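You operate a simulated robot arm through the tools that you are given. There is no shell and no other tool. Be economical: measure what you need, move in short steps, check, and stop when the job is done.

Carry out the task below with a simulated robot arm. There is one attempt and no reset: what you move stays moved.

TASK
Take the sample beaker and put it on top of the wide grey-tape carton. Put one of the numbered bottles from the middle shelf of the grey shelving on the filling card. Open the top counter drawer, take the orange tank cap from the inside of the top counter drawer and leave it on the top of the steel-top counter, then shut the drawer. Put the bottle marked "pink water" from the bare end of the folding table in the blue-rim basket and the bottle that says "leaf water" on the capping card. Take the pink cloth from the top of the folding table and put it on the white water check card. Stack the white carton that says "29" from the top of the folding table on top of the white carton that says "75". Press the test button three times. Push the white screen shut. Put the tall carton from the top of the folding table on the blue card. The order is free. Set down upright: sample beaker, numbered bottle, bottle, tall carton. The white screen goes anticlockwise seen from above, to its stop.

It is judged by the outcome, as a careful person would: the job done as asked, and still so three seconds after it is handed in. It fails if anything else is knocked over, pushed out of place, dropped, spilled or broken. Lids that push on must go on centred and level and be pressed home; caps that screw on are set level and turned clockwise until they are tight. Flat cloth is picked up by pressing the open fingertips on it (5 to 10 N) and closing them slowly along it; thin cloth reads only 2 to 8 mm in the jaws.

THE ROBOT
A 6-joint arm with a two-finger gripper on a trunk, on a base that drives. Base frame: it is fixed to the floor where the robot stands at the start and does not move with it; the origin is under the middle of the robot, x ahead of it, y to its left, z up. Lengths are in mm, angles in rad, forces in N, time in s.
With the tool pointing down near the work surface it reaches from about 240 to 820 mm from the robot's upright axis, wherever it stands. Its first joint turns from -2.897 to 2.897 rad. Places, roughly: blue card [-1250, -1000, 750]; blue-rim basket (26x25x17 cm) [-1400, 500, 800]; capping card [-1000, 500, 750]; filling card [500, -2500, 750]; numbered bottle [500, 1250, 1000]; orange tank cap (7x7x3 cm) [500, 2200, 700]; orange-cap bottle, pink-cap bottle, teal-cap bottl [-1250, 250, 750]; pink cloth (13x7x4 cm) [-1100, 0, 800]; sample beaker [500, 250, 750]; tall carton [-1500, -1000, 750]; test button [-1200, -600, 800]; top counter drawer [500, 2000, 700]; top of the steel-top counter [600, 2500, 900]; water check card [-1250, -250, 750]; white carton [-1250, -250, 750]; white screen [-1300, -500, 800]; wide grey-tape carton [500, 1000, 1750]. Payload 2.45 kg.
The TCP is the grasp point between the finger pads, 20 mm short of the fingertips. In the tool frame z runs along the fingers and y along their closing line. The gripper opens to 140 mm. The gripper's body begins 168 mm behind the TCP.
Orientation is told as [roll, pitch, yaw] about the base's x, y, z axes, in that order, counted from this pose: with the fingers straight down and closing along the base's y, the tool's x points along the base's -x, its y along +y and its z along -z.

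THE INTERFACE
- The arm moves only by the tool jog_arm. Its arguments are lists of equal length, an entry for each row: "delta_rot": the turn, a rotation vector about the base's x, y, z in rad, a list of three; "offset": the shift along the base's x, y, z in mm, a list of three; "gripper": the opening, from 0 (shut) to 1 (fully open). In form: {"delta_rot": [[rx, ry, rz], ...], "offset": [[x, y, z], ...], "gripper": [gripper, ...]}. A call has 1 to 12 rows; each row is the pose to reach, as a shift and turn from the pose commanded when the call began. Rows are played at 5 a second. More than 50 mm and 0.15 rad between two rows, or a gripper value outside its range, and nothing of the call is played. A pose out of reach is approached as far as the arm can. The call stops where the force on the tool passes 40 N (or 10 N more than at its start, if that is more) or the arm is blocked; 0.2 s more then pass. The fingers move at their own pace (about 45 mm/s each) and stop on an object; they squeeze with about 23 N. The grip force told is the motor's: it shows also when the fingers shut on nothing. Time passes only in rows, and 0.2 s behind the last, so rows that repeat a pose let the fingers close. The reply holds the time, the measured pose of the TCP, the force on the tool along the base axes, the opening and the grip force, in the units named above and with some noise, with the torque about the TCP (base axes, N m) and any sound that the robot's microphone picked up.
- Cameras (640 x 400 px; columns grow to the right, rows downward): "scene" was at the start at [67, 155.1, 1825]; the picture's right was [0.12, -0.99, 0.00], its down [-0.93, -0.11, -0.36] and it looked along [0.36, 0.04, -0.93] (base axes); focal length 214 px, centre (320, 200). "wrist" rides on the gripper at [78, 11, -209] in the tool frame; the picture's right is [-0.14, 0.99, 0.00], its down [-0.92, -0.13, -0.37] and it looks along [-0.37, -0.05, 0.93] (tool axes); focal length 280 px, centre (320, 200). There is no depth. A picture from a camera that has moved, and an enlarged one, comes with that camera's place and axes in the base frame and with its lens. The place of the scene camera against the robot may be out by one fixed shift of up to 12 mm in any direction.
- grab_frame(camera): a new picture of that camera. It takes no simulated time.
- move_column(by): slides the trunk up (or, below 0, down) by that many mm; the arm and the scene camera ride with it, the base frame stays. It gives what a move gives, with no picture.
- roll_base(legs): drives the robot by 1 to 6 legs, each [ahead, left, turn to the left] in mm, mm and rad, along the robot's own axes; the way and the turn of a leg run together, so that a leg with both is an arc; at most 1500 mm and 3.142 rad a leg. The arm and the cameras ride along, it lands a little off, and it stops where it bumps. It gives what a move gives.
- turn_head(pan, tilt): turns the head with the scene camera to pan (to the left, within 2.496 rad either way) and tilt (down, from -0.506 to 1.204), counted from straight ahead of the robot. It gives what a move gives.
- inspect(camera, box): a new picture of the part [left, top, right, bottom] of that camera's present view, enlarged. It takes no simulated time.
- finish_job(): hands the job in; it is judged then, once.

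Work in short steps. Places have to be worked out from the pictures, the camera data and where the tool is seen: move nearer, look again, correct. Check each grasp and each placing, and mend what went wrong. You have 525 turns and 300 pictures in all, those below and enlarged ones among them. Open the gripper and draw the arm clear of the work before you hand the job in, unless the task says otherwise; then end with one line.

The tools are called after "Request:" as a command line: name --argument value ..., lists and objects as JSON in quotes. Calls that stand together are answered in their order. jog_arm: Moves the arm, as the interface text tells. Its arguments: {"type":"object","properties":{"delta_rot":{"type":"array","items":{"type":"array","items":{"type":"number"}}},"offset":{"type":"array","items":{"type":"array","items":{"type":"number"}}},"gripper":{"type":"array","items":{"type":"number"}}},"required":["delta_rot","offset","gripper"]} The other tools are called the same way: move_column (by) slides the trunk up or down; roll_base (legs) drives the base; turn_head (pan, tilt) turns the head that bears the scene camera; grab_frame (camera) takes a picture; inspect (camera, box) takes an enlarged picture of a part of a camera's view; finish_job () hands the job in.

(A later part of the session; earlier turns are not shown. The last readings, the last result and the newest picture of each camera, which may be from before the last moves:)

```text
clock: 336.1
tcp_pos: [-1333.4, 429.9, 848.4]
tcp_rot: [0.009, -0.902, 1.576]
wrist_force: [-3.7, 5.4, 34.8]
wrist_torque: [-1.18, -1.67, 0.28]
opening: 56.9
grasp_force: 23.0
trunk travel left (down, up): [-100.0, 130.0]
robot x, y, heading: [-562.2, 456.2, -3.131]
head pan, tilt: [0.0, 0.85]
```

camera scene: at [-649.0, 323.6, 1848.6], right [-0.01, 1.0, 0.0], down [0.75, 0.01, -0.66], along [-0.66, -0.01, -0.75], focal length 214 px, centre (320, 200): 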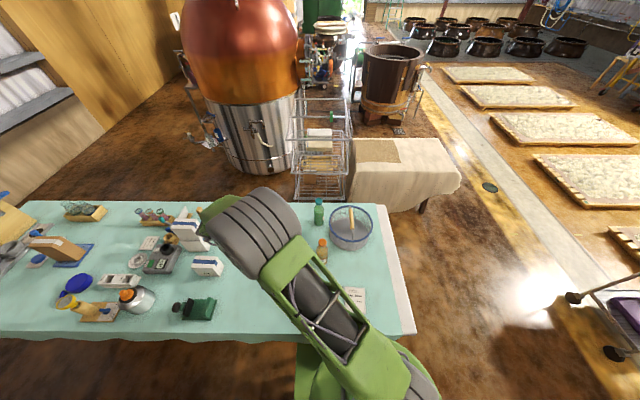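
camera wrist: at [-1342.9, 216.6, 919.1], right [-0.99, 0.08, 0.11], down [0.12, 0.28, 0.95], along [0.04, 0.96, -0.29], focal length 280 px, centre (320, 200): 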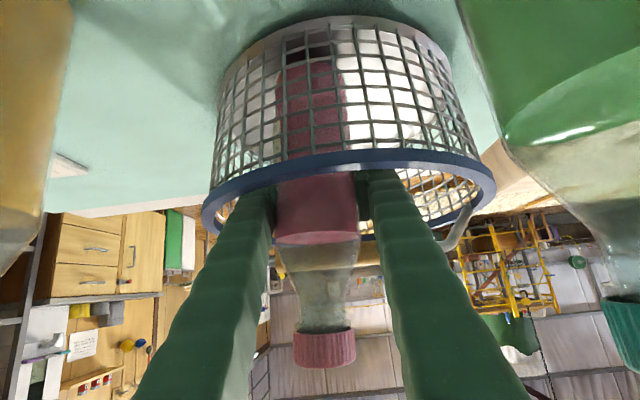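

Seated on the floor. Ease up and open modestly, then check it stands.

Request:
jog_arm --delta_rot '[[0, 0, 0], [0, 0, 0], [0, 0, 0], [0, 0, 0], [0, 0, 0]]' --offset '[[0, 0, 3], [0, 0, 3], [0, 0, 3], [0, 0, 3], [0, 0, 3]]' --gripper '[0.35, 0.43, 0.5, 0.6, 0.62]'

Request:
grab_frame --camera "wrist"

```text
clock: 337.3
tcp_pos: [-1331.5, 428.4, 846.8]
tcp_rot: [-0.004, -0.904, 1.581]
wrist_force: [-0.3, -0.2, 0.2]
wrist_torque: [0.0, 0.02, 0.04]
opening: 86.8
grasp_force: 0.1
trunk travel left (down, up): [-100.0, 130.0]
robot x, y, heading: [-564.9, 453.0, -3.129]
head pan, tilt: [0.0, 0.85]
```

```text
120 pictures are left
camera wrist: at [-1341.2, 215.9, 914.3], right [-0.99, 0.08, 0.11], down [0.12, 0.28, 0.95], along [0.04, 0.96, -0.29], focal length 280 px, centre (320, 200)
```

wrist: 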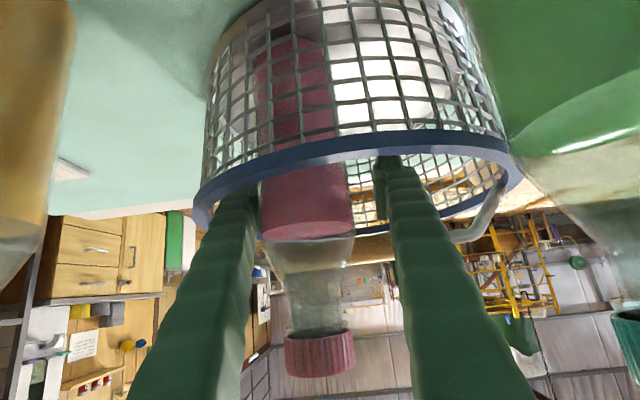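

Bottle stands upright, nearer the +x finger. Centre the hand (+11 x) then rise straight up.

Request:
jog_arm --delta_rot '[[0, 0, 0], [0, 0, 0], [0, 0, 0], [0, 0, 0], [0, 0, 0], [0, 0, 0], [0, 0, 0], [0, 0, 0]]' --offset '[[6, 0, 2], [11, 0, 5], [11, -2, 25], [11, -4, 60], [11, -6, 100], [11, -8, 145], [11, -10, 190], [11, -10, 235]]' --gripper '[0.62, 0.62, 0.62, 0.62, 0.62, 0.62, 0.62, 0.62]'

Request:
grab_frame --camera "wrist"

Request:
inspect --camera "scene" --box '[280, 170, 400, 250]'

```text
clock: 339.1
tcp_pos: [-1321.9, 420.1, 1080.7]
tcp_rot: [-0.001, -0.905, 1.579]
wrist_force: [0.2, 0.4, 0.1]
wrist_torque: [0.01, 0.05, 0.0]
opening: 86.8
grasp_force: 0.0
trunk travel left (down, up): [-100.0, 130.0]
robot x, y, heading: [-562.2, 454.0, -3.133]
head pan, tilt: [0.0, 0.85]
```

```text
119 pictures are left
camera wrist: at [-1330.7, 206.6, 1148.8], right [-0.99, 0.08, 0.11], down [0.13, 0.28, 0.95], along [0.04, 0.96, -0.29], focal length 280 px, centre (320, 200)
```

wrist: 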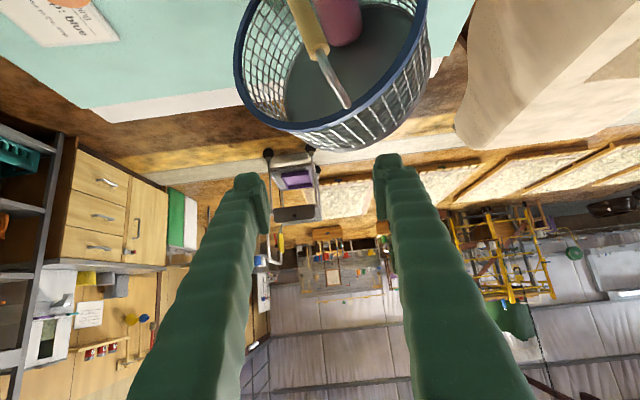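

```text
5.00 times, centred on (340, 210) of scene
camera zoom: at [-648.1, 324.0, 1848.8], right [-0.01, 1.0, 0.0], down [0.75, 0.01, -0.66], along [-0.66, -0.01, -0.75], focal length 1072 px, centre (220, 150)
```

zoom: 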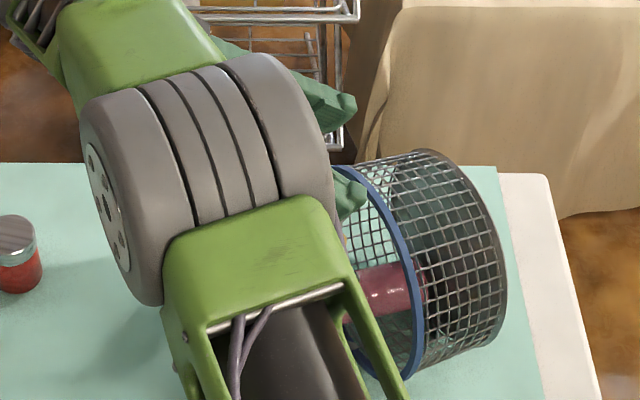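

The basket tipped onto its side as I rose (a finger caught it). I must mend this. Pull the hand back clear and look.

Request:
jog_arm --delta_rot '[[0, 0, 0], [0, 0, 0], [0, 0, 0], [0, 0, 0], [0, 0, 0], [0, 0, 0]]' --offset '[[40, -20, 20], [80, -40, 20], [120, -65, 20], [160, -90, 20], [200, -115, 20], [230, -140, 20]]' --gripper '[0.62, 0.62, 0.62, 0.62, 0.62, 0.62]'

Request:
inspect --camera "scene" --box '[300, 170, 420, 290]'

Request:
grab_frame --camera "wrist"

```text
clock: 340.5
tcp_pos: [-1089.0, 279.0, 1101.8]
tcp_rot: [0.002, -0.905, 1.579]
wrist_force: [0.5, -0.1, 0.7]
wrist_torque: [0.0, -0.02, 0.01]
opening: 86.8
grasp_force: 0.0
trunk travel left (down, up): [-100.0, 130.0]
robot x, y, heading: [-563.3, 457.3, -3.135]
head pan, tilt: [0.0, 0.85]
```

```text
3.33 times, centred on (360, 230) of scene
camera zoom: at [-647.8, 323.3, 1848.7], right [-0.01, 1.0, 0.0], down [0.75, 0.01, -0.66], along [-0.66, -0.01, -0.75], focal length 715 px, centre (187, 100)
```

zoom: 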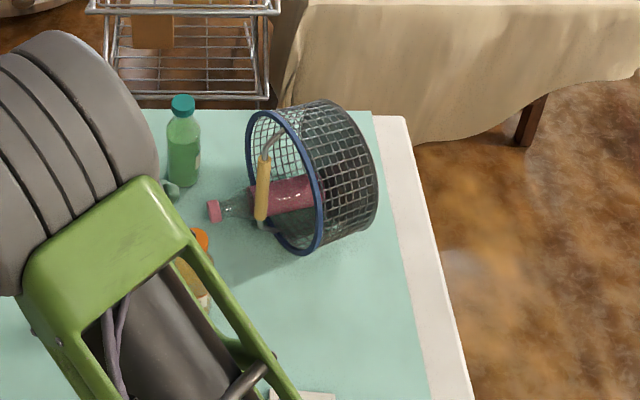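

```text
116 pictures are left
camera wrist: at [-1099.5, 65.3, 1170.3], right [-0.99, 0.08, 0.11], down [0.13, 0.28, 0.95], along [0.04, 0.96, -0.29], focal length 280 px, centre (320, 200)
```

wrist: 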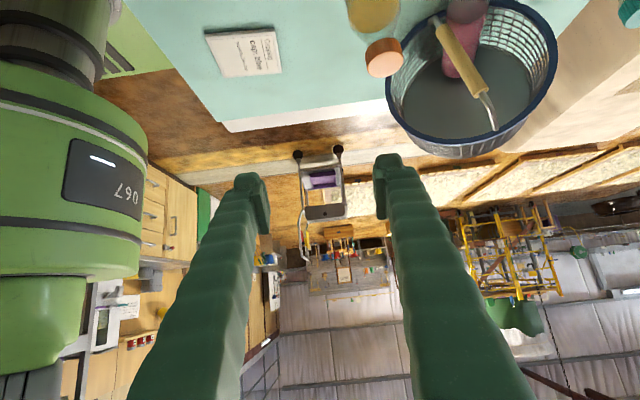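

Situation: basket on its side (opening toward −y/+x), capped bottle lying along it with its cap sticking out; leaf and amber bottles still stand. Plan: pull the bottle out by its cap, stand it up, right the basket, re-insert. Approach for a closer look.

Request:
jog_arm --delta_rot '[[0, 0, 0], [0, 0, 0], [0, 0, 0], [0, 0, 0], [0, 0, 0], [0, 0, 0], [0, 0, 0]]' --offset '[[-40, -15, 0], [-80, -30, 0], [-120, -45, 0], [-160, -60, -20], [-200, -75, -50], [-225, -85, -90], [-235, -95, -130]]' --gripper '[0.5, 0.5, 0.5, 0.5, 0.5, 0.5, 0.5]'

Request:
grab_frame --camera "wrist"

Request:
grab_frame --camera "scene"

```text
refused: row 5 steps farther than a row can; nothing moved
```

```text
115 pictures are left
camera wrist: at [-1099.5, 65.3, 1170.3], right [-0.99, 0.08, 0.11], down [0.13, 0.28, 0.95], along [0.04, 0.96, -0.29], focal length 280 px, centre (320, 200)
```

wrist: 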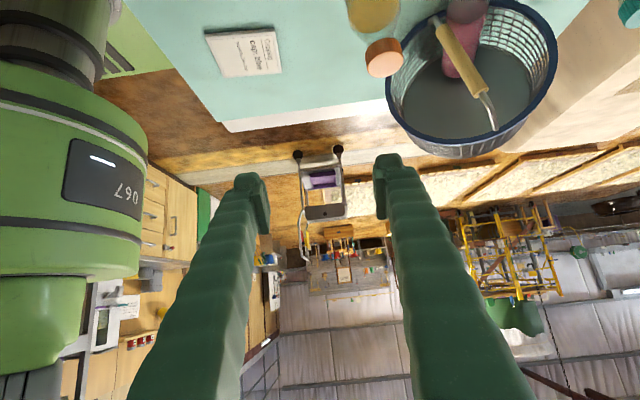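

```text
114 pictures are left
camera scene: at [-647.8, 323.3, 1848.7], right [-0.01, 1.0, 0.0], down [0.75, 0.01, -0.66], along [-0.66, -0.01, -0.75], focal length 214 px, centre (320, 200)
```

scene: 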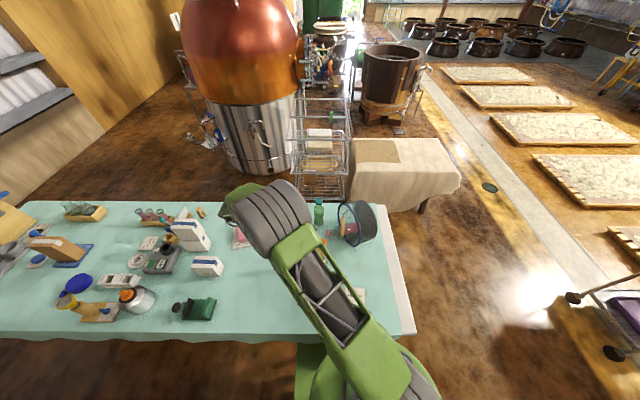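

Repeat with smaller steps.

Request:
jog_arm --delta_rot '[[0, 0, 0], [0, 0, 0], [0, 0, 0], [0, 0, 0], [0, 0, 0], [0, 0, 0], [0, 0, 0], [0, 0, 0], [0, 0, 0]]' --offset '[[-35, -15, 0], [-70, -30, 0], [-105, -45, 0], [-140, -60, -10], [-170, -72, -30], [-200, -82, -55], [-220, -90, -85], [-232, -95, -115], [-235, -98, -140]]' --gripper '[0.5, 0.5, 0.5, 0.5, 0.5, 0.5, 0.5, 0.5, 0.5]'

```text
clock: 342.5
tcp_pos: [-1266.4, 223.8, 994.1]
tcp_rot: [0.001, -0.904, 1.578]
wrist_force: [0.4, -0.3, 0.0]
wrist_torque: [-0.04, 0.03, 0.04]
opening: 70.0
grasp_force: 0.0
out of reach, approached as far as the arm can: row 6, 7, 8, 9
trunk travel left (down, up): [-100.0, 130.0]
robot x, y, heading: [-564.1, 456.2, -3.125]
head pan, tilt: [0.0, 0.85]
```

The wrist is at its reach limit; shift the base −y by 200 and reposition the hand.

Request:
roll_base --legs '[[0, 200, 0]]'

Request:
jog_arm --delta_rot '[[0, 0, 0], [0, 0, 0], [0, 0, 0], [0, 0, 0], [0, 0, 0]]' --offset '[[-12, 35, -5], [-24, 70, -15], [-36, 105, -25], [-48, 140, -35], [-58, 165, -45]]' --gripper '[0.5, 0.5, 0.5, 0.5, 0.5]'

Request:
grab_frame --camera "wrist"

```text
clock: 344.9
tcp_pos: [-1265.7, 23.1, 993.5]
tcp_rot: [-0.001, -0.905, 1.577]
wrist_force: [-0.1, 0.5, -0.3]
wrist_torque: [0.03, 0.01, 0.0]
opening: 70.1
grasp_force: 0.0
trunk travel left (down, up): [-100.0, 130.0]
robot x, y, heading: [-561.7, 251.6, -3.137]
head pan, tilt: [0.0, 0.85]
```

```text
clock: 346.1
tcp_pos: [-1322.9, 188.4, 947.0]
tcp_rot: [0.001, -0.901, 1.578]
wrist_force: [0.0, 0.4, 0.3]
wrist_torque: [0.0, -0.03, 0.02]
opening: 69.8
grasp_force: 0.1
trunk travel left (down, up): [-100.0, 130.0]
robot x, y, heading: [-561.3, 257.6, -3.126]
head pan, tilt: [0.0, 0.85]
```

```text
113 pictures are left
camera wrist: at [-1333.0, -24.0, 1015.5], right [-0.99, 0.08, 0.11], down [0.13, 0.28, 0.95], along [0.04, 0.96, -0.29], focal length 280 px, centre (320, 200)
```

wrist: 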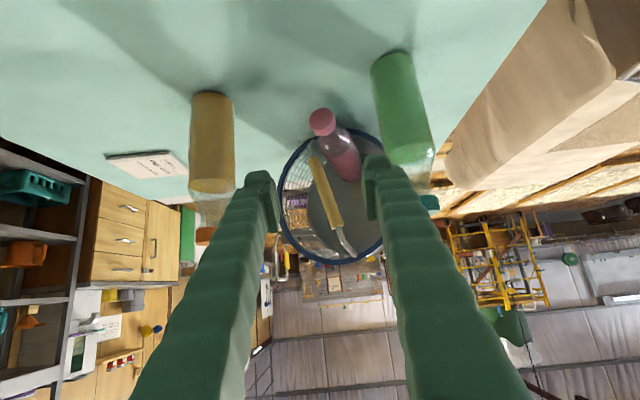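

Clear view: cap at ≈(−1334,366,770), bottle axis toward (−0.27,+0.96). Turn the hand +0.25, narrow the opening and approach the cap.

Request:
jog_arm --delta_rot '[[0, 0, 0.08], [0, 0, 0.16], [0, 0, 0.25], [0, 0, 0.25], [0, 0, 0.25], [0, 0, 0.25]]' --offset '[[0, 25, -30], [0, 50, -60], [0, 75, -95], [0, 95, -125], [0, 110, -145], [0, 115, -160]]' --gripper '[0.42, 0.42, 0.42, 0.42, 0.42, 0.42]'

Request:
grab_frame --camera "wrist"

```text
clock: 347.5
tcp_pos: [-1325.7, 302.8, 787.2]
tcp_rot: [0.001, -0.902, 1.828]
wrist_force: [-0.7, -0.1, -0.4]
wrist_torque: [-0.01, -0.06, -0.01]
opening: 58.6
grasp_force: 0.1
trunk travel left (down, up): [-100.0, 130.0]
robot x, y, heading: [-558.7, 253.0, -3.131]
head pan, tilt: [0.0, 0.85]
```

```text
112 pictures are left
camera wrist: at [-1282.5, 94.2, 856.1], right [-0.98, -0.17, 0.11], down [0.05, 0.3, 0.95], along [-0.2, 0.94, -0.29], focal length 280 px, centre (320, 200)
```

wrist: 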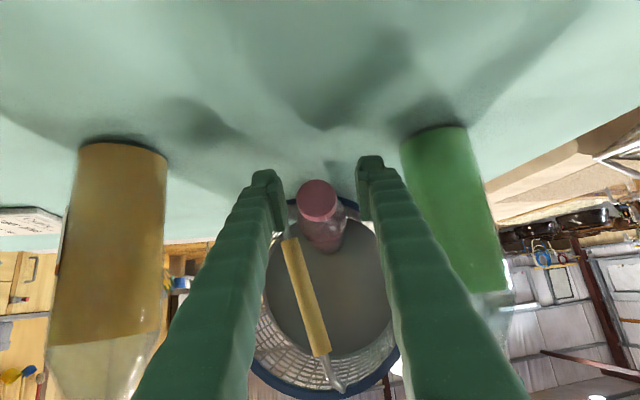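

Cap is dead ahead. Advance ~68 mm along the hand's direction and lower 10.

Request:
jog_arm --delta_rot '[[0, 0, 0], [0, 0, 0], [0, 0, 0]]' --offset '[[-6, 24, -4], [-12, 48, -8], [-16, 68, -11]]' --gripper '[0.42, 0.42, 0.42]'

Request:
grab_frame --camera "wrist"

```text
clock: 348.3
tcp_pos: [-1340.7, 368.7, 777.0]
tcp_rot: [0.0, -0.902, 1.83]
wrist_force: [0.2, 0.1, 0.1]
wrist_torque: [-0.03, 0.0, 0.0]
opening: 58.8
grasp_force: 0.1
trunk travel left (down, up): [-100.0, 130.0]
robot x, y, heading: [-562.1, 253.0, -3.136]
head pan, tilt: [0.0, 0.85]
```

```text
111 pictures are left
camera wrist: at [-1297.5, 160.5, 844.8], right [-0.98, -0.17, 0.11], down [0.05, 0.3, 0.95], along [-0.2, 0.94, -0.29], focal length 280 px, centre (320, 200)
```

wrist: 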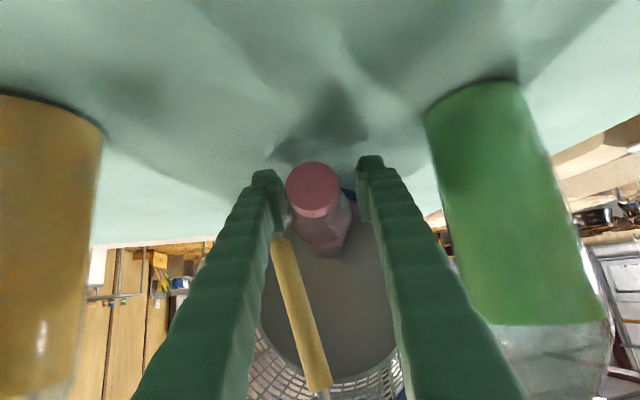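

Cap between the pads. Close on it.

Request:
jog_arm --delta_rot '[[0, 0, 0], [0, 0, 0], [0, 0, 0], [0, 0, 0], [0, 0, 0]]' --offset '[[-1, 5, 0], [-1, 5, 0], [-1, 5, 0], [-1, 5, 0], [-1, 5, 0]]' --gripper '[0.35, 0.25, 0.15, 0.1, 0.1]'

```text
clock: 349.5
tcp_pos: [-1342.0, 374.0, 776.4]
tcp_rot: [-0.001, -0.901, 1.831]
wrist_force: [1.4, -0.3, -0.4]
wrist_torque: [-0.01, 0.01, -0.09]
opening: 46.3
grasp_force: 23.0
trunk travel left (down, up): [-100.0, 130.0]
robot x, y, heading: [-563.8, 252.5, -3.13]
head pan, tilt: [0.0, 0.85]
```

Gripped (46 mm). Pull the bottle straight out along its axis by ~190 mm, slightly raised.

Request:
jog_arm --delta_rot '[[0, 0, 0], [0, 0, 0], [0, 0, 0], [0, 0, 0], [0, 0, 0], [0, 0, 0], [0, 0, 0]]' --offset '[[4, -16, 3], [11, -42, 6], [19, -72, 10], [27, -102, 14], [35, -134, 18], [43, -166, 22], [49, -192, 25]]' --gripper '[0.1, 0.1, 0.1, 0.1, 0.1, 0.1, 0.1]'

Request:
grab_frame --camera "wrist"

Request:
inspect --camera "scene" --box '[300, 170, 420, 270]'

```text
clock: 351.1
tcp_pos: [-1292.7, 183.4, 802.1]
tcp_rot: [0.001, -0.902, 1.829]
wrist_force: [-0.1, -0.7, -5.1]
wrist_torque: [-0.53, -0.11, -0.03]
opening: 44.7
grasp_force: 23.3
trunk travel left (down, up): [-100.0, 130.0]
robot x, y, heading: [-561.6, 255.7, -3.131]
head pan, tilt: [0.0, 0.85]
```

```text
110 pictures are left
camera wrist: at [-1249.5, -25.8, 869.7], right [-0.98, -0.17, 0.11], down [0.05, 0.3, 0.95], along [-0.19, 0.94, -0.29], focal length 280 px, centre (320, 200)
```

wrist: 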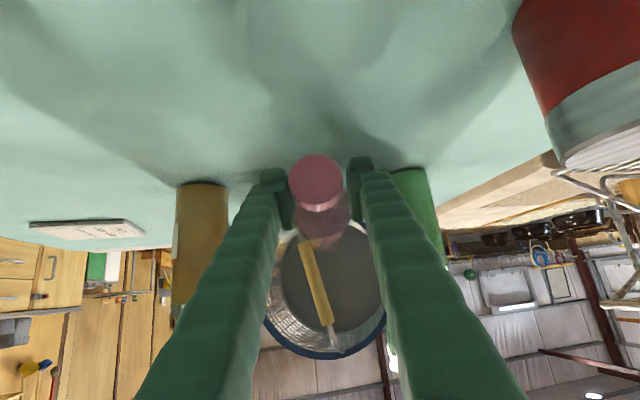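

```text
4.00 times, centred on (360, 220) of scene
camera zoom: at [-647.3, 121.8, 1848.6], right [-0.01, 1.0, 0.0], down [0.75, 0.01, -0.66], along [-0.66, -0.01, -0.75], focal length 858 px, centre (160, 120)
```

zoom: 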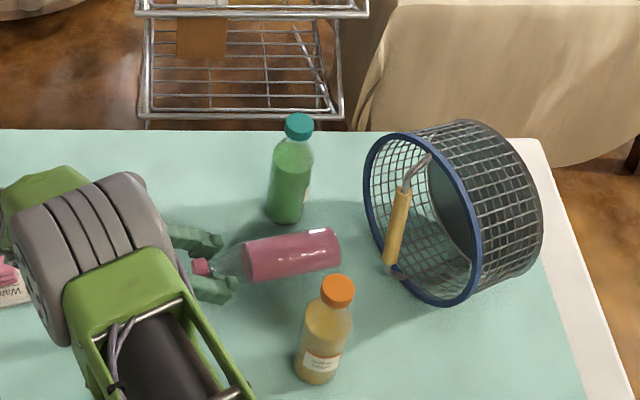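

The bottle is out and rigidly held. Raise and steepen the hand by 0.6 so the bottle tilts base-down.

Request:
jog_arm --delta_rot '[[0, 0, 0], [-0.07, -0.02, 0], [-0.15, -0.04, 0], [-0.23, -0.06, 0], [-0.31, -0.08, 0], [-0.39, -0.1, 0], [-0.47, -0.12, 0], [-0.55, -0.14, 0], [-0.58, -0.15, 0]]' --offset '[[0, 0, 30], [0, 0, 60], [0, 0, 85], [0, 0, 105], [0, 0, 120], [0, 0, 130], [0, 0, 135], [0, 0, 135], [0, 0, 135]]' --gripper '[0.1, 0.1, 0.1, 0.1, 0.1, 0.1, 0.1, 0.1, 0.1]'

Request:
inspect --camera "scene" --box '[290, 170, 410, 270]'

```text
clock: 353.1
tcp_pos: [-1291.6, 182.3, 938.0]
tcp_rot: [0.002, -0.303, 1.828]
wrist_force: [-0.6, -0.1, -5.0]
wrist_torque: [-0.33, -0.03, -0.01]
opening: 43.4
grasp_force: 22.6
trunk travel left (down, up): [-100.0, 130.0]
robot x, y, heading: [-558.6, 253.2, -3.13]
head pan, tilt: [0.0, 0.85]
```

```text
4.00 times, centred on (350, 220) of scene
camera zoom: at [-647.4, 122.3, 1848.6], right [-0.01, 1.0, 0.0], down [0.75, 0.01, -0.66], along [-0.66, -0.01, -0.75], focal length 858 px, centre (200, 120)
```

zoom: 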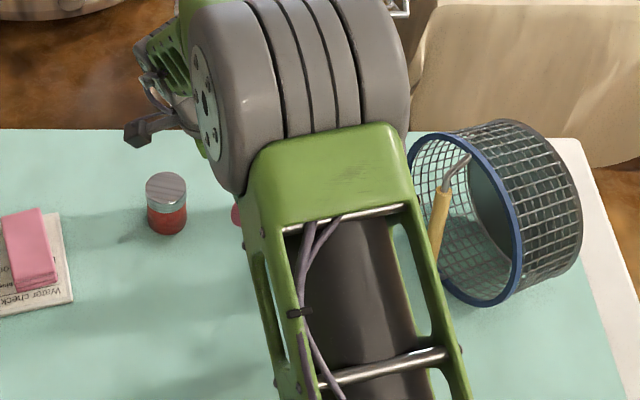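

No limit here: pitch −0.30 reached. Continue rotating 0.6 more.

Request:
jog_arm --delta_rot '[[-0.1, -0.025, 0], [-0.2, -0.05, 0], [-0.3, -0.075, 0], [-0.4, -0.1, 0], [-0.5, -0.125, 0], [-0.58, -0.15, 0], [-0.58, -0.15, 0]]' --offset '[[0, 0, 10], [0, 0, 20], [0, 0, 30], [0, 0, 30], [0, 0, 30], [0, 0, 30], [0, 0, 30]]' --gripper '[0.1, 0.1, 0.1, 0.1, 0.1, 0.1, 0.1]'

Request:
grab_frame --camera "wrist"

```text
clock: 354.7
tcp_pos: [-1292.0, 183.2, 944.6]
tcp_rot: [0.003, -0.201, 1.826]
wrist_force: [0.1, 1.0, -4.9]
wrist_torque: [-0.34, -0.03, 0.02]
opening: 43.4
grasp_force: 23.3
out of reach, approached as far as the arm can: row 2, 3, 4, 5, 6, 7
trunk travel left (down, up): [-100.0, 130.0]
robot x, y, heading: [-562.4, 253.3, -3.132]
head pan, tilt: [0.0, 0.85]
```

```text
107 pictures are left
camera wrist: at [-1272.3, 65.9, 1135.0], right [-0.99, -0.12, 0.03], down [-0.08, 0.83, 0.54], along [-0.09, 0.54, -0.84], focal length 280 px, centre (320, 200)
```

wrist: 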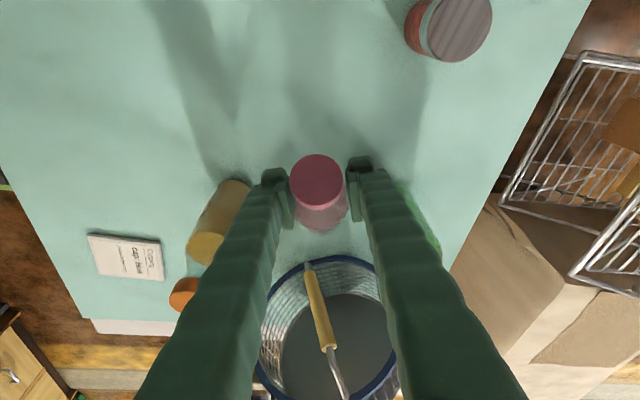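

Limit at pitch −0.2; the bottle leans ~33°. Raise the trunk so the arm works relatively lower, which relaxes the wrist bend.

Request:
move_column --by 125

Request:
jog_arm --delta_rot '[[0, 0, 0], [0, 0, 0], [0, 0, 0], [-0.1, -0.025, 0], [-0.2, -0.05, 0], [-0.3, -0.075, 0], [-0.4, -0.1, 0], [-0.5, -0.125, 0], [-0.58, -0.145, 0]]' --offset '[[0, 0, -40], [0, 0, -80], [0, 0, -110], [0, 0, -110], [0, 0, -110], [0, 0, -110], [0, 0, -110], [0, 0, -110], [0, 0, -110]]' --gripper '[0.1, 0.1, 0.1, 0.1, 0.1, 0.1, 0.1, 0.1, 0.1]'

Request:
grab_frame --camera "wrist"

```text
clock: 356.3
tcp_pos: [-1292.1, 182.0, 1069.0]
tcp_rot: [0.004, -0.199, 1.827]
wrist_force: [0.6, 0.2, -5.5]
wrist_torque: [-0.35, -0.08, -0.02]
opening: 43.2
grasp_force: 23.1
trunk travel left (down, up): [-225.0, 5.0]
robot x, y, heading: [-558.5, 250.1, -3.136]
head pan, tilt: [0.0, 0.85]
```

```text
clock: 358.3
tcp_pos: [-1286.3, 184.5, 958.4]
tcp_rot: [0.01, -0.164, 1.826]
wrist_force: [-1.2, 0.2, -5.8]
wrist_torque: [-0.33, -0.1, -0.01]
opening: 43.3
grasp_force: 22.8
out of reach, approached as far as the arm can: row 4, 5, 6, 7, 8, 9
trunk travel left (down, up): [-225.0, 5.0]
robot x, y, heading: [-563.0, 254.9, -3.134]
head pan, tilt: [0.0, 0.85]
```

```text
106 pictures are left
camera wrist: at [-1267.4, 73.8, 1152.5], right [-0.99, -0.12, 0.03], down [-0.09, 0.85, 0.51], along [-0.09, 0.51, -0.86], focal length 280 px, centre (320, 200)
```

wrist: 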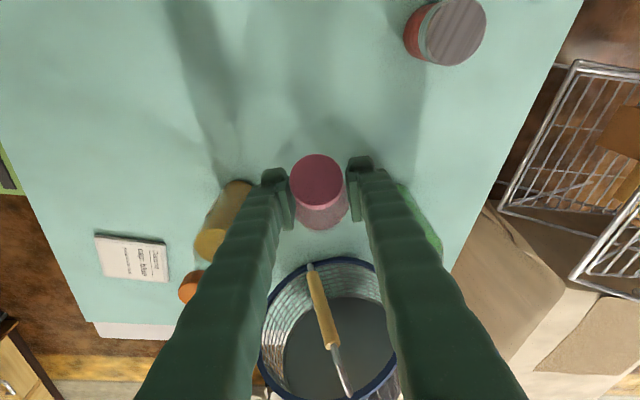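

The limit is a vertical-crossing one; I'll go around it: lean toward −x first, then sweep the lean to −y, so the bottle ends upright.

Request:
jog_arm --delta_rot '[[0, 0.13, 0], [0, 0.26, 0], [0, 0.4, 0], [-0.12, 0.4, 0], [-0.24, 0.4, 0], [-0.36, 0.4, 0], [-0.48, 0.4, 0], [-0.58, 0.4, 0]]' --offset '[[0, 0, 10], [0, 0, 20], [0, 0, 30], [0, 0, 30], [0, 0, 30], [0, 0, 30], [0, 0, 30], [0, 0, 30]]' --gripper '[0.1, 0.1, 0.1, 0.1, 0.1, 0.1, 0.1, 0.1]'

```text
clock: 360.3
tcp_pos: [-1320.3, 204.6, 999.7]
tcp_rot: [0.57, 0.382, 1.585]
wrist_force: [-0.1, 0.6, -5.6]
wrist_torque: [-0.08, -0.18, 0.02]
opening: 42.6
grasp_force: 22.9
out of reach, approached as far as the arm can: row 3, 5, 6
trunk travel left (down, up): [-225.0, 5.0]
robot x, y, heading: [-562.4, 254.5, -3.133]
head pan, tilt: [0.0, 0.85]
stopped in row 8: the arm was blocked; the commanded pose is now the measured one
```

It swept through: lean is now −y 0.32, −x 0.54. Remove some of the −x lean.

Request:
jog_arm --delta_rot '[[0, -0.1, 0], [0, -0.2, 0], [0, -0.3, 0], [0, -0.4, 0], [0, -0.45, 0]]' --offset '[[0, 0, 0], [0, 0, 0], [0, 0, 0], [0, 0, 0], [0, 0, 0]]' --gripper '[0.1, 0.1, 0.1, 0.1, 0.1]'

Request:
grab_frame --camera "wrist"

Request:
grab_frame --camera "scene"

```text
clock: 361.5
tcp_pos: [-1321.3, 205.1, 1000.6]
tcp_rot: [0.466, 0.381, 1.546]
wrist_force: [0.1, 0.3, -5.3]
wrist_torque: [-0.14, -0.11, 0.0]
opening: 42.1
grasp_force: 23.7
out of reach, approached as far as the arm can: row 2, 3, 4, 5
trunk travel left (down, up): [-225.0, 5.0]
robot x, y, heading: [-563.5, 258.4, -3.131]
head pan, tilt: [0.0, 0.85]
```

```text
105 pictures are left
camera wrist: at [-1237.9, 201.6, 1207.6], right [-0.88, 0.31, 0.36], down [0.3, 0.95, -0.09], along [-0.37, 0.03, -0.93], focal length 280 px, centre (320, 200)
```

wrist: 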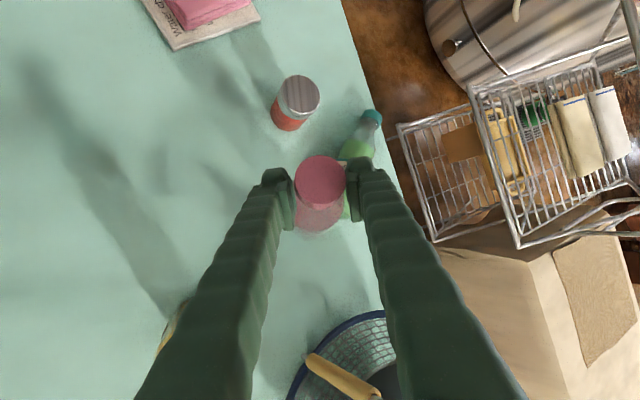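

```text
104 pictures are left
camera scene: at [-647.5, 122.0, 1973.6], right [-0.01, 1.0, 0.0], down [0.75, 0.01, -0.66], along [-0.66, -0.01, -0.75], focal length 214 px, centre (320, 200)
```

scene: 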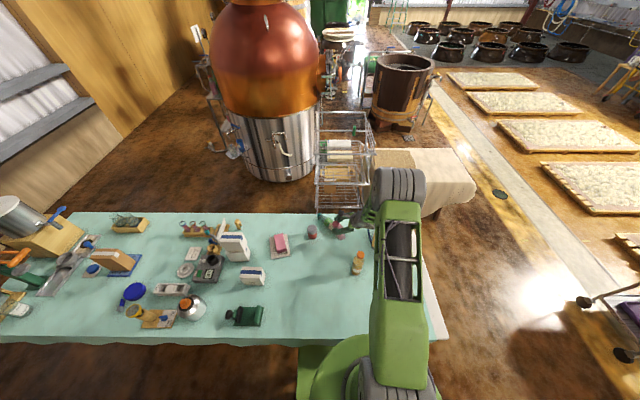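

From the torque, the bottle's base leans +y ≈15° and −x ≈11°. Rotate a bit more about x (and try y).

Request:
jog_arm --delta_rot '[[-0.1, 0, 0], [-0.2, 0, 0], [-0.28, 0, 0], [-0.28, -0.1, 0], [-0.28, -0.2, 0]]' --offset '[[0, 0, 0], [0, 0, 0], [0, 0, 0], [0, 0, 0], [0, 0, 0]]' --gripper '[0.1, 0.1, 0.1, 0.1, 0.1]'

```text
clock: 362.7
tcp_pos: [-1304.4, 198.6, 994.0]
tcp_rot: [0.479, 0.655, 1.551]
wrist_force: [0.5, -0.6, -5.5]
wrist_torque: [0.07, -0.18, -0.03]
opening: 42.0
grasp_force: 23.1
out of reach, approached as far as the arm can: row 2, 3, 4, 5
trunk travel left (down, up): [-225.0, 5.0]
robot x, y, heading: [-562.8, 252.0, -3.132]
head pan, tilt: [0.0, 0.85]
```

Try turning the assembly about the vertical (+0.6) so the hand leans more purely toward −y, where less lean is allowed.

Request:
jog_arm --delta_rot '[[0, 0, 0.12], [0, 0, 0.24], [0, 0, 0.36], [0, 0, 0.48], [0, 0, 0.6]]' --offset '[[0, 0, 0], [0, 0, 0], [0, 0, 0], [0, 0, 0], [0, 0, 0]]' --gripper '[0.1, 0.1, 0.1, 0.1, 0.1]'

```text
clock: 363.9
tcp_pos: [-1235.5, 188.9, 971.1]
tcp_rot: [0.549, 0.624, 2.178]
wrist_force: [0.9, 1.1, -5.2]
wrist_torque: [0.13, -0.13, 0.03]
opening: 41.5
grasp_force: 23.1
out of reach, approached as far as the arm can: row 1, 2, 3, 4, 5
trunk travel left (down, up): [-225.0, 5.0]
robot x, y, heading: [-561.4, 257.6, -3.132]
head pan, tilt: [0.0, 0.85]
```

Move the hand closer (+90 x) for slack and rotate (0.24,−0.24,0) to level the bottle.

Request:
jog_arm --delta_rot '[[0, 0, 0], [0, 0, 0], [0.08, -0.08, 0], [0.16, -0.16, 0], [0.24, -0.24, 0], [0.24, -0.24, 0]]' --offset '[[35, 0, 0], [70, 0, 0], [90, 0, 0], [90, 0, 0], [90, 0, 0], [90, 0, 0]]' --gripper '[0.1, 0.1, 0.1, 0.1, 0.1, 0.1]'

```text
clock: 365.3
tcp_pos: [-1129.4, 185.7, 962.9]
tcp_rot: [0.311, 0.561, 2.036]
wrist_force: [0.5, -0.2, -5.0]
wrist_torque: [0.04, -0.11, 0.01]
opening: 41.0
grasp_force: 23.4
out of reach, approached as far as the arm can: row 4, 5, 6
trunk travel left (down, up): [-225.0, 5.0]
robot x, y, heading: [-566.4, 257.3, -3.132]
head pan, tilt: [0.0, 0.85]
```

Tilt now ≈12°, within the self-righting range. The spot below (≈(−1166,171)) is free; lower gently to the table.

Request:
jog_arm --delta_rot '[[0, 0, 0], [0, 0, 0], [0, 0, 0], [0, 0, 0]]' --offset '[[0, 0, -10], [0, 0, -18], [0, 0, -25], [0, 0, -30]]' --gripper '[0.1, 0.1, 0.1, 0.1]'

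Request:
grab_frame --camera "scene"

```text
clock: 366.3
tcp_pos: [-1127.8, 185.8, 939.7]
tcp_rot: [0.316, 0.563, 2.039]
wrist_force: [0.8, 1.9, 17.9]
wrist_torque: [0.31, -0.09, 0.04]
opening: 40.5
grasp_force: 23.0
trunk travel left (down, up): [-225.0, 5.0]
robot x, y, heading: [-564.5, 253.2, -3.131]
head pan, tilt: [0.0, 0.85]
```

```text
103 pictures are left
camera scene: at [-645.3, 122.4, 1974.1], right [-0.01, 1.0, 0.0], down [0.75, 0.01, -0.66], along [-0.66, -0.01, -0.75], focal length 214 px, centre (320, 200)
```

scene: 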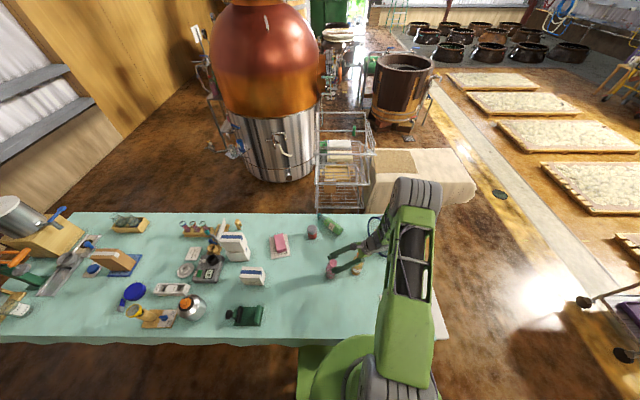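

Contact (17.9 N). But the green bottle looks tilted in this view; zoom in before releasing.

Request:
inspect --camera "scene" --box '[290, 205, 390, 285]'

```text
5.00 times, centred on (340, 245) of scene
camera zoom: at [-645.3, 122.4, 1974.1], right [-0.01, 1.0, 0.0], down [0.75, 0.01, -0.66], along [-0.66, -0.01, -0.75], focal length 1072 px, centre (220, -25)
```

zoom: 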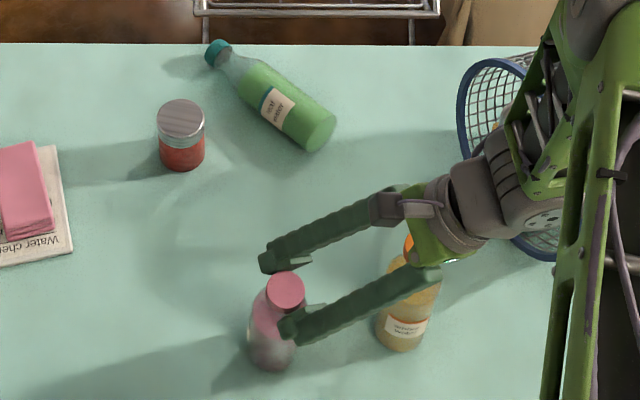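

The leaf bottle got knocked over during the swing (capped, lying). I'll mend it when moving it. First release the pink bottle, now standing.

Request:
jog_arm --delta_rot '[[0, 0, 0], [0, 0, 0], [0, 0, 0], [0, 0, 0], [0, 0, 0]]' --offset '[[0, 0, 5], [0, 0, 6], [0, 0, 6], [0, 0, 6], [0, 0, 6]]' --gripper '[0.1, 0.3, 0.34, 0.42, 0.5]'

Request:
inspect --camera "scene" --box '[290, 205, 390, 285]'

```text
clock: 367.5
tcp_pos: [-1129.3, 184.9, 943.2]
tcp_rot: [0.312, 0.561, 2.038]
wrist_force: [-1.0, 0.0, 0.1]
wrist_torque: [0.0, -0.01, -0.03]
opening: 70.2
grasp_force: 0.3
trunk travel left (down, up): [-225.0, 5.0]
robot x, y, heading: [-558.6, 256.3, -3.136]
head pan, tilt: [0.0, 0.85]
```

```text
5.00 times, centred on (340, 245) of scene
camera zoom: at [-646.8, 122.0, 1973.7], right [-0.01, 1.0, 0.0], down [0.75, 0.01, -0.66], along [-0.66, -0.01, -0.75], focal length 1072 px, centre (220, -25)
```

zoom: 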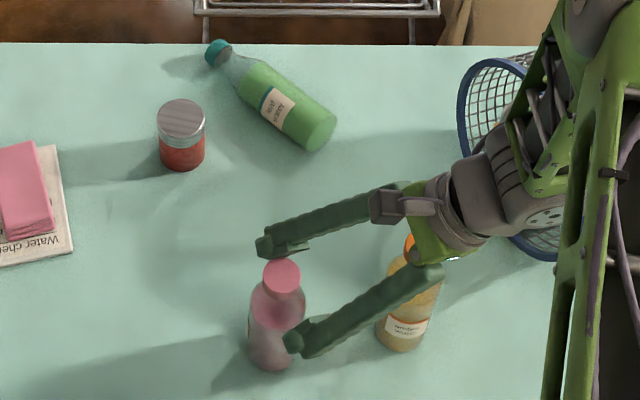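

Pink stands upright. Lift the hand straight up clear of it.

Request:
jog_arm --delta_rot '[[0, 0, 0], [0, 0, 0], [0, 0, 0], [0, 0, 0], [0, 0, 0], [0, 0.1, 0], [0, 0.2, 0], [0, 0.3, 0], [0, 0.4, 0]]' --offset '[[0, 0, 20], [0, 0, 45], [0, 0, 80], [0, 0, 120], [0, 0, 150], [0, 0, 160], [0, 0, 170], [0, 0, 180], [0, 0, 190]]' --gripper '[0.5, 0.5, 0.5, 0.5, 0.5, 0.5, 0.5, 0.5, 0.5]'

```text
clock: 369.5
tcp_pos: [-1129.5, 187.9, 1132.1]
tcp_rot: [0.691, 0.35, 2.206]
wrist_force: [0.0, 0.8, -0.5]
wrist_torque: [-0.04, 0.01, 0.01]
opening: 69.9
grasp_force: 0.1
out of reach, approached as far as the arm can: row 2, 3, 4, 5, 6
trunk travel left (down, up): [-225.0, 5.0]
robot x, y, heading: [-561.6, 256.2, -3.132]
head pan, tilt: [0.0, 0.85]
```

Now rotate the hand back to the +y-forward family in one smooth turn (about (0.96,0,−0.25) by 1.47), high above everything.

Request:
jog_arm --delta_rot '[[0.14, 0, -0.037], [0.28, 0, -0.075], [0.42, 0, -0.112], [0.56, 0, -0.15], [0.7, 0, -0.187], [0.84, 0, -0.224], [0.98, 0, -0.26], [1.12, 0, -0.3], [1.26, 0, -0.335], [1.4, 0, -0.374]]' --offset '[[0, 0, 10], [0, 0, 15], [0, 0, 15], [0, 0, 15], [0, 0, 15], [0, 0, 15], [0, 0, 15], [0, 0, 15], [0, 0, 15], [0, 0, 15]]' --gripper '[0.5, 0.5, 0.5, 0.5, 0.5, 0.5, 0.5, 0.5, 0.5, 0.5]'

```text
clock: 371.7
tcp_pos: [-1129.2, 184.0, 1147.7]
tcp_rot: [0.0, -0.904, 1.997]
wrist_force: [-0.2, 0.6, 1.4]
wrist_torque: [-0.07, 0.03, 0.01]
opening: 70.0
grasp_force: 0.1
out of reach, approached as far as the arm can: row 5, 6
trunk travel left (down, up): [-225.0, 5.0]
robot x, y, heading: [-561.4, 254.3, -3.132]
head pan, tilt: [0.0, 0.85]
```

Exactly as intended. View the basket from both cameras.

Request:
grab_frame --camera "wrist"

Request:
inspect --camera "scene" --box '[290, 205, 410, 295]'

```text
100 pictures are left
camera wrist: at [-1050.7, -12.0, 1215.0], right [-0.94, -0.33, 0.11], down [0.0, 0.31, 0.95], along [-0.35, 0.89, -0.29], focal length 280 px, centre (320, 200)
```

wrist: 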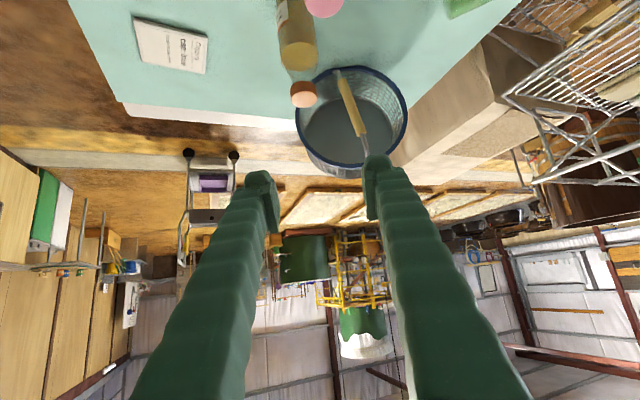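

```text
4.44 times, centred on (350, 250) of scene
camera zoom: at [-646.6, 123.0, 1973.8], right [-0.01, 1.0, 0.0], down [0.75, 0.01, -0.66], along [-0.66, -0.01, -0.75], focal length 953 px, centre (187, -22)
```

zoom: 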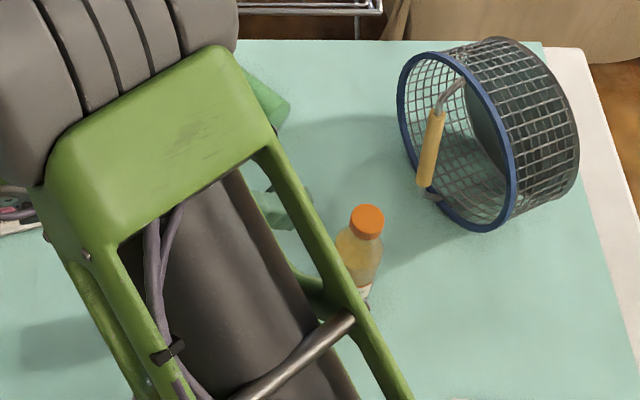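

I'll right the basket by pinching its top rim from the robot side (hand pointing ≈(−0.86,−0.51), closing vertically) and then rolling the hand back 90°. Drive +y 400 first.

Request:
roll_base --legs '[[0, -400, 0]]'

Request:
jog_arm --delta_rot '[[0, 0, 0.14], [0, 0, 0.28], [0, 0, 0.42], [0, 0, 0.56], [0, 0, 0.7], [0, 0, 0.84], [0, 0, 0.98], [0, 0, 1.12], [0, 0, 1.26], [0, 0, 1.4], [0, 0, 1.54], [0, 0, 1.68]]' --offset '[[-8, -3, 0], [-16, -6, 0], [-24, -9, 0], [-32, -12, 0], [-40, -15, 0], [-48, -18, 0], [-56, -21, 0], [-64, -24, 0], [-72, -27, 0], [-80, -30, 0], [-88, -33, 0], [-96, -36, 0]]' --gripper '[0.5, 0.5, 0.5, 0.5, 0.5, 0.5, 0.5, 0.5, 0.5, 0.5, 0.5, 0.5]'

```text
clock: 375.7
tcp_pos: [-1132.1, 586.1, 1145.7]
tcp_rot: [0.003, -0.901, 1.996]
wrist_force: [0.1, 0.8, -0.7]
wrist_torque: [-0.04, -0.02, 0.01]
opening: 70.0
grasp_force: 0.0
trunk travel left (down, up): [-225.0, 5.0]
robot x, y, heading: [-565.0, 657.4, -3.128]
head pan, tilt: [0.0, 0.85]
```

```text
clock: 378.3
tcp_pos: [-1228.6, 553.2, 1145.3]
tcp_rot: [0.006, -0.902, -2.607]
wrist_force: [0.4, -0.1, -0.1]
wrist_torque: [-0.02, -0.03, 0.04]
opening: 70.0
grasp_force: 0.2
trunk travel left (down, up): [-225.0, 5.0]
robot x, y, heading: [-563.3, 655.6, -3.134]
head pan, tilt: [0.0, 0.85]
```

Flatten the hand to nearly horizontal, then roll −90° about its own axis.

Request:
jog_arm --delta_rot '[[-0.07, 0.12, 0], [-0.14, 0.24, 0], [-0.21, 0.355, 0], [-0.28, 0.473, 0]]' --offset '[[0, 0, -10], [0, 0, -20], [0, 0, -30], [0, 0, -40]]' --gripper '[0.5, 0.5, 0.5, 0.5]'

Request:
jog_arm --delta_rot '[[0.12, 0.073, 0], [0.24, 0.146, 0], [0.36, 0.219, 0], [0.48, 0.292, 0], [0.6, 0.365, 0], [0.72, 0.438, 0], [0.84, 0.51, 0], [0.96, 0.584, 0], [1.08, 0.657, 0], [1.2, 0.73, 0], [1.32, 0.79, 0]]' --offset '[[0, 0, 0], [0, 0, 0], [0, 0, 0], [0, 0, 0], [0, 0, 0], [0, 0, 0], [0, 0, 0], [0, 0, 0], [0, 0, 0], [0, 0, 0], [0, 0, 0]]' --gripper '[0.5, 0.5, 0.5, 0.5, 0.5, 0.5, 0.5, 0.5, 0.5, 0.5, 0.5]'

Request:
grab_frame --camera "wrist"

Request:
grab_frame --camera "scene"

```text
clock: 379.3
tcp_pos: [-1229.2, 551.5, 1105.8]
tcp_rot: [0.001, -1.454, -2.604]
wrist_force: [-0.1, -0.6, 0.0]
wrist_torque: [-0.01, 0.0, 0.02]
opening: 70.0
grasp_force: 0.0
trunk travel left (down, up): [-225.0, 5.0]
robot x, y, heading: [-565.3, 658.0, -3.131]
head pan, tilt: [0.0, 0.85]
```

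```text
clock: 381.7
tcp_pos: [-1227.0, 551.4, 1106.9]
tcp_rot: [-1.567, -0.029, -1.149]
wrist_force: [0.2, 0.8, 0.3]
wrist_torque: [-0.05, 0.03, -0.01]
opening: 70.1
grasp_force: 0.0
trunk travel left (down, up): [-225.0, 5.0]
robot x, y, heading: [-561.4, 659.3, -3.136]
head pan, tilt: [0.0, 0.85]
```

```text
98 pictures are left
camera wrist: at [-1069.9, 708.0, 1094.3], right [0.07, -0.15, -0.99], down [0.71, -0.69, 0.16], along [-0.7, -0.71, 0.06], focal length 280 px, centre (320, 200)
```

wrist: 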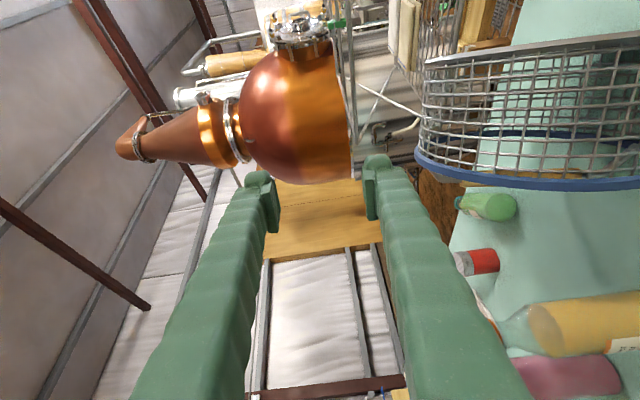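

```text
97 pictures are left
camera scene: at [-650.3, 523.1, 1973.7], right [-0.01, 1.0, 0.0], down [0.75, 0.01, -0.66], along [-0.66, -0.01, -0.75], focal length 214 px, centre (320, 200)
```

scene: 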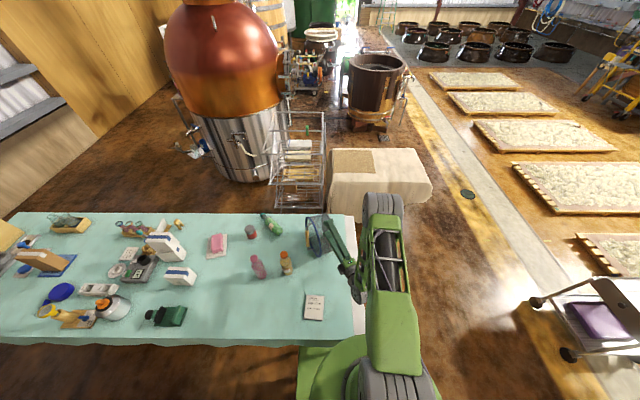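

Ring top confirmed at ≈(−1348,486,985). Go in front of the opening: TCP to (−1291,449) then down to z≈981.

Request:
jog_arm --delta_rot '[[0, 0, 0], [0, 0, 0], [0, 0, 0], [0, 0, 0], [0, 0, 0], [0, 0, 0], [0, 0, 0]]' --offset '[[-22, -34, 0], [-44, -68, 0], [-64, -102, 0], [-64, -102, -35], [-64, -102, -70], [-64, -102, -105], [-64, -102, -126]]' --gripper '[0.5, 0.5, 0.5, 0.5, 0.5, 0.5, 0.5]'

Request:
grab_frame --camera "wrist"

Request:
inspect --camera "scene" --box '[270, 195, 370, 270]'

```text
clock: 383.3
tcp_pos: [-1292.7, 448.7, 981.8]
tcp_rot: [-1.57, -0.032, -1.151]
wrist_force: [-0.8, -0.9, -0.3]
wrist_torque: [0.01, 0.01, -0.01]
opening: 70.2
grasp_force: 0.0
trunk travel left (down, up): [-225.0, 5.0]
robot x, y, heading: [-564.6, 660.2, -3.135]
head pan, tilt: [0.0, 0.85]
```

```text
96 pictures are left
camera wrist: at [-1135.1, 605.2, 969.8], right [0.07, -0.15, -0.99], down [0.71, -0.69, 0.16], along [-0.7, -0.71, 0.06], focal length 280 px, centre (320, 200)
```

wrist: 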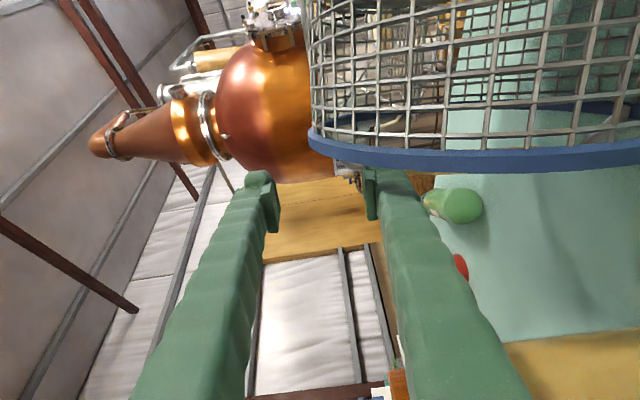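

```text
5.33 times, centred on (320, 232) of scene
camera zoom: at [-650.5, 523.3, 1973.7], right [-0.01, 1.0, 0.0], down [0.75, 0.01, -0.66], along [-0.66, -0.01, -0.75], focal length 1144 px, centre (320, 27)
```

zoom: 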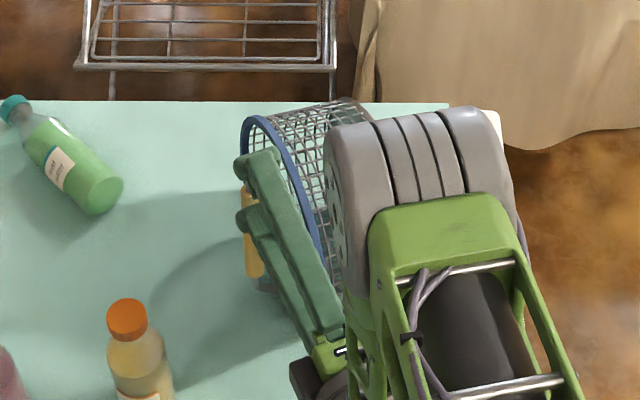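

Tangential pinch can't clear the curved wall. New plan: pinch the rim at its robot-side point, hand pointing into the basket axis. Retreat up, unroll, and turn the hand back.

Request:
jog_arm --delta_rot '[[0, 0, 0], [0, 0, 0], [0, 0, 0], [0, 0, 0]]' --offset '[[0, 0, 35], [0, 0, 75], [0, 0, 115], [0, 0, 140]]' --gripper '[0.5, 0.5, 0.5, 0.5]'

Request:
jog_arm --delta_rot '[[-0.12, -0.073, 0], [-0.24, -0.146, 0], [-0.36, -0.219, 0], [-0.48, -0.292, 0], [-0.6, -0.365, 0], [-0.72, -0.438, 0], [-0.84, -0.51, 0], [-0.96, -0.584, 0], [-1.08, -0.657, 0], [-1.2, -0.73, 0], [-1.32, -0.79, 0]]' --offset '[[0, 0, 0], [0, 0, 0], [0, 0, 0], [0, 0, 0], [0, 0, 0], [0, 0, 0], [0, 0, 0], [0, 0, 0], [0, 0, 0], [0, 0, 0], [0, 0, 0]]' --gripper '[0.5, 0.5, 0.5, 0.5, 0.5, 0.5, 0.5, 0.5, 0.5, 0.5, 0.5]'

Request:
jog_arm --delta_rot '[[0, 0, -0.14], [0, 0, -0.28], [0, 0, -0.42], [0, 0, -0.56], [0, 0, -0.7], [0, 0, -0.84], [0, 0, -0.98], [0, 0, -1.12], [0, 0, -1.26], [0, 0, -1.4], [0, 0, -1.54], [0, 0, -1.58]]' --offset '[[15, -5, 0], [30, -10, 0], [45, -15, 0], [60, -20, 0], [75, -25, 0], [90, -30, 0], [105, -35, 0], [120, -40, 0], [130, -45, 0], [130, -50, 0], [130, -55, 0], [130, -60, 0]]' --gripper '[0.5, 0.5, 0.5, 0.5, 0.5, 0.5, 0.5, 0.5, 0.5, 0.5, 0.5, 0.5]'

```text
clock: 384.3
tcp_pos: [-1291.6, 449.0, 1119.0]
tcp_rot: [-1.567, -0.033, -1.152]
wrist_force: [0.0, 0.2, 0.1]
wrist_torque: [-0.03, 0.02, -0.02]
opening: 70.0
grasp_force: 0.2
trunk travel left (down, up): [-225.0, 5.0]
robot x, y, heading: [-564.1, 659.5, -3.133]
head pan, tilt: [0.0, 0.85]
```

```text
clock: 386.7
tcp_pos: [-1293.4, 448.2, 1119.4]
tcp_rot: [0.025, -1.452, -2.627]
wrist_force: [0.0, 0.7, 0.1]
wrist_torque: [0.01, 0.04, -0.01]
opening: 69.9
grasp_force: 0.1
trunk travel left (down, up): [-225.0, 5.0]
robot x, y, heading: [-563.1, 656.2, -3.131]
head pan, tilt: [0.0, 0.85]
```

```text
clock: 389.3
tcp_pos: [-1162.6, 388.7, 1121.1]
tcp_rot: [-0.003, -1.452, 2.101]
wrist_force: [0.0, 0.1, 0.4]
wrist_torque: [0.04, 0.0, 0.0]
opening: 69.9
grasp_force: 0.1
trunk travel left (down, up): [-225.0, 5.0]
robot x, y, heading: [-565.2, 658.9, -3.136]
head pan, tilt: [0.0, 0.85]
```

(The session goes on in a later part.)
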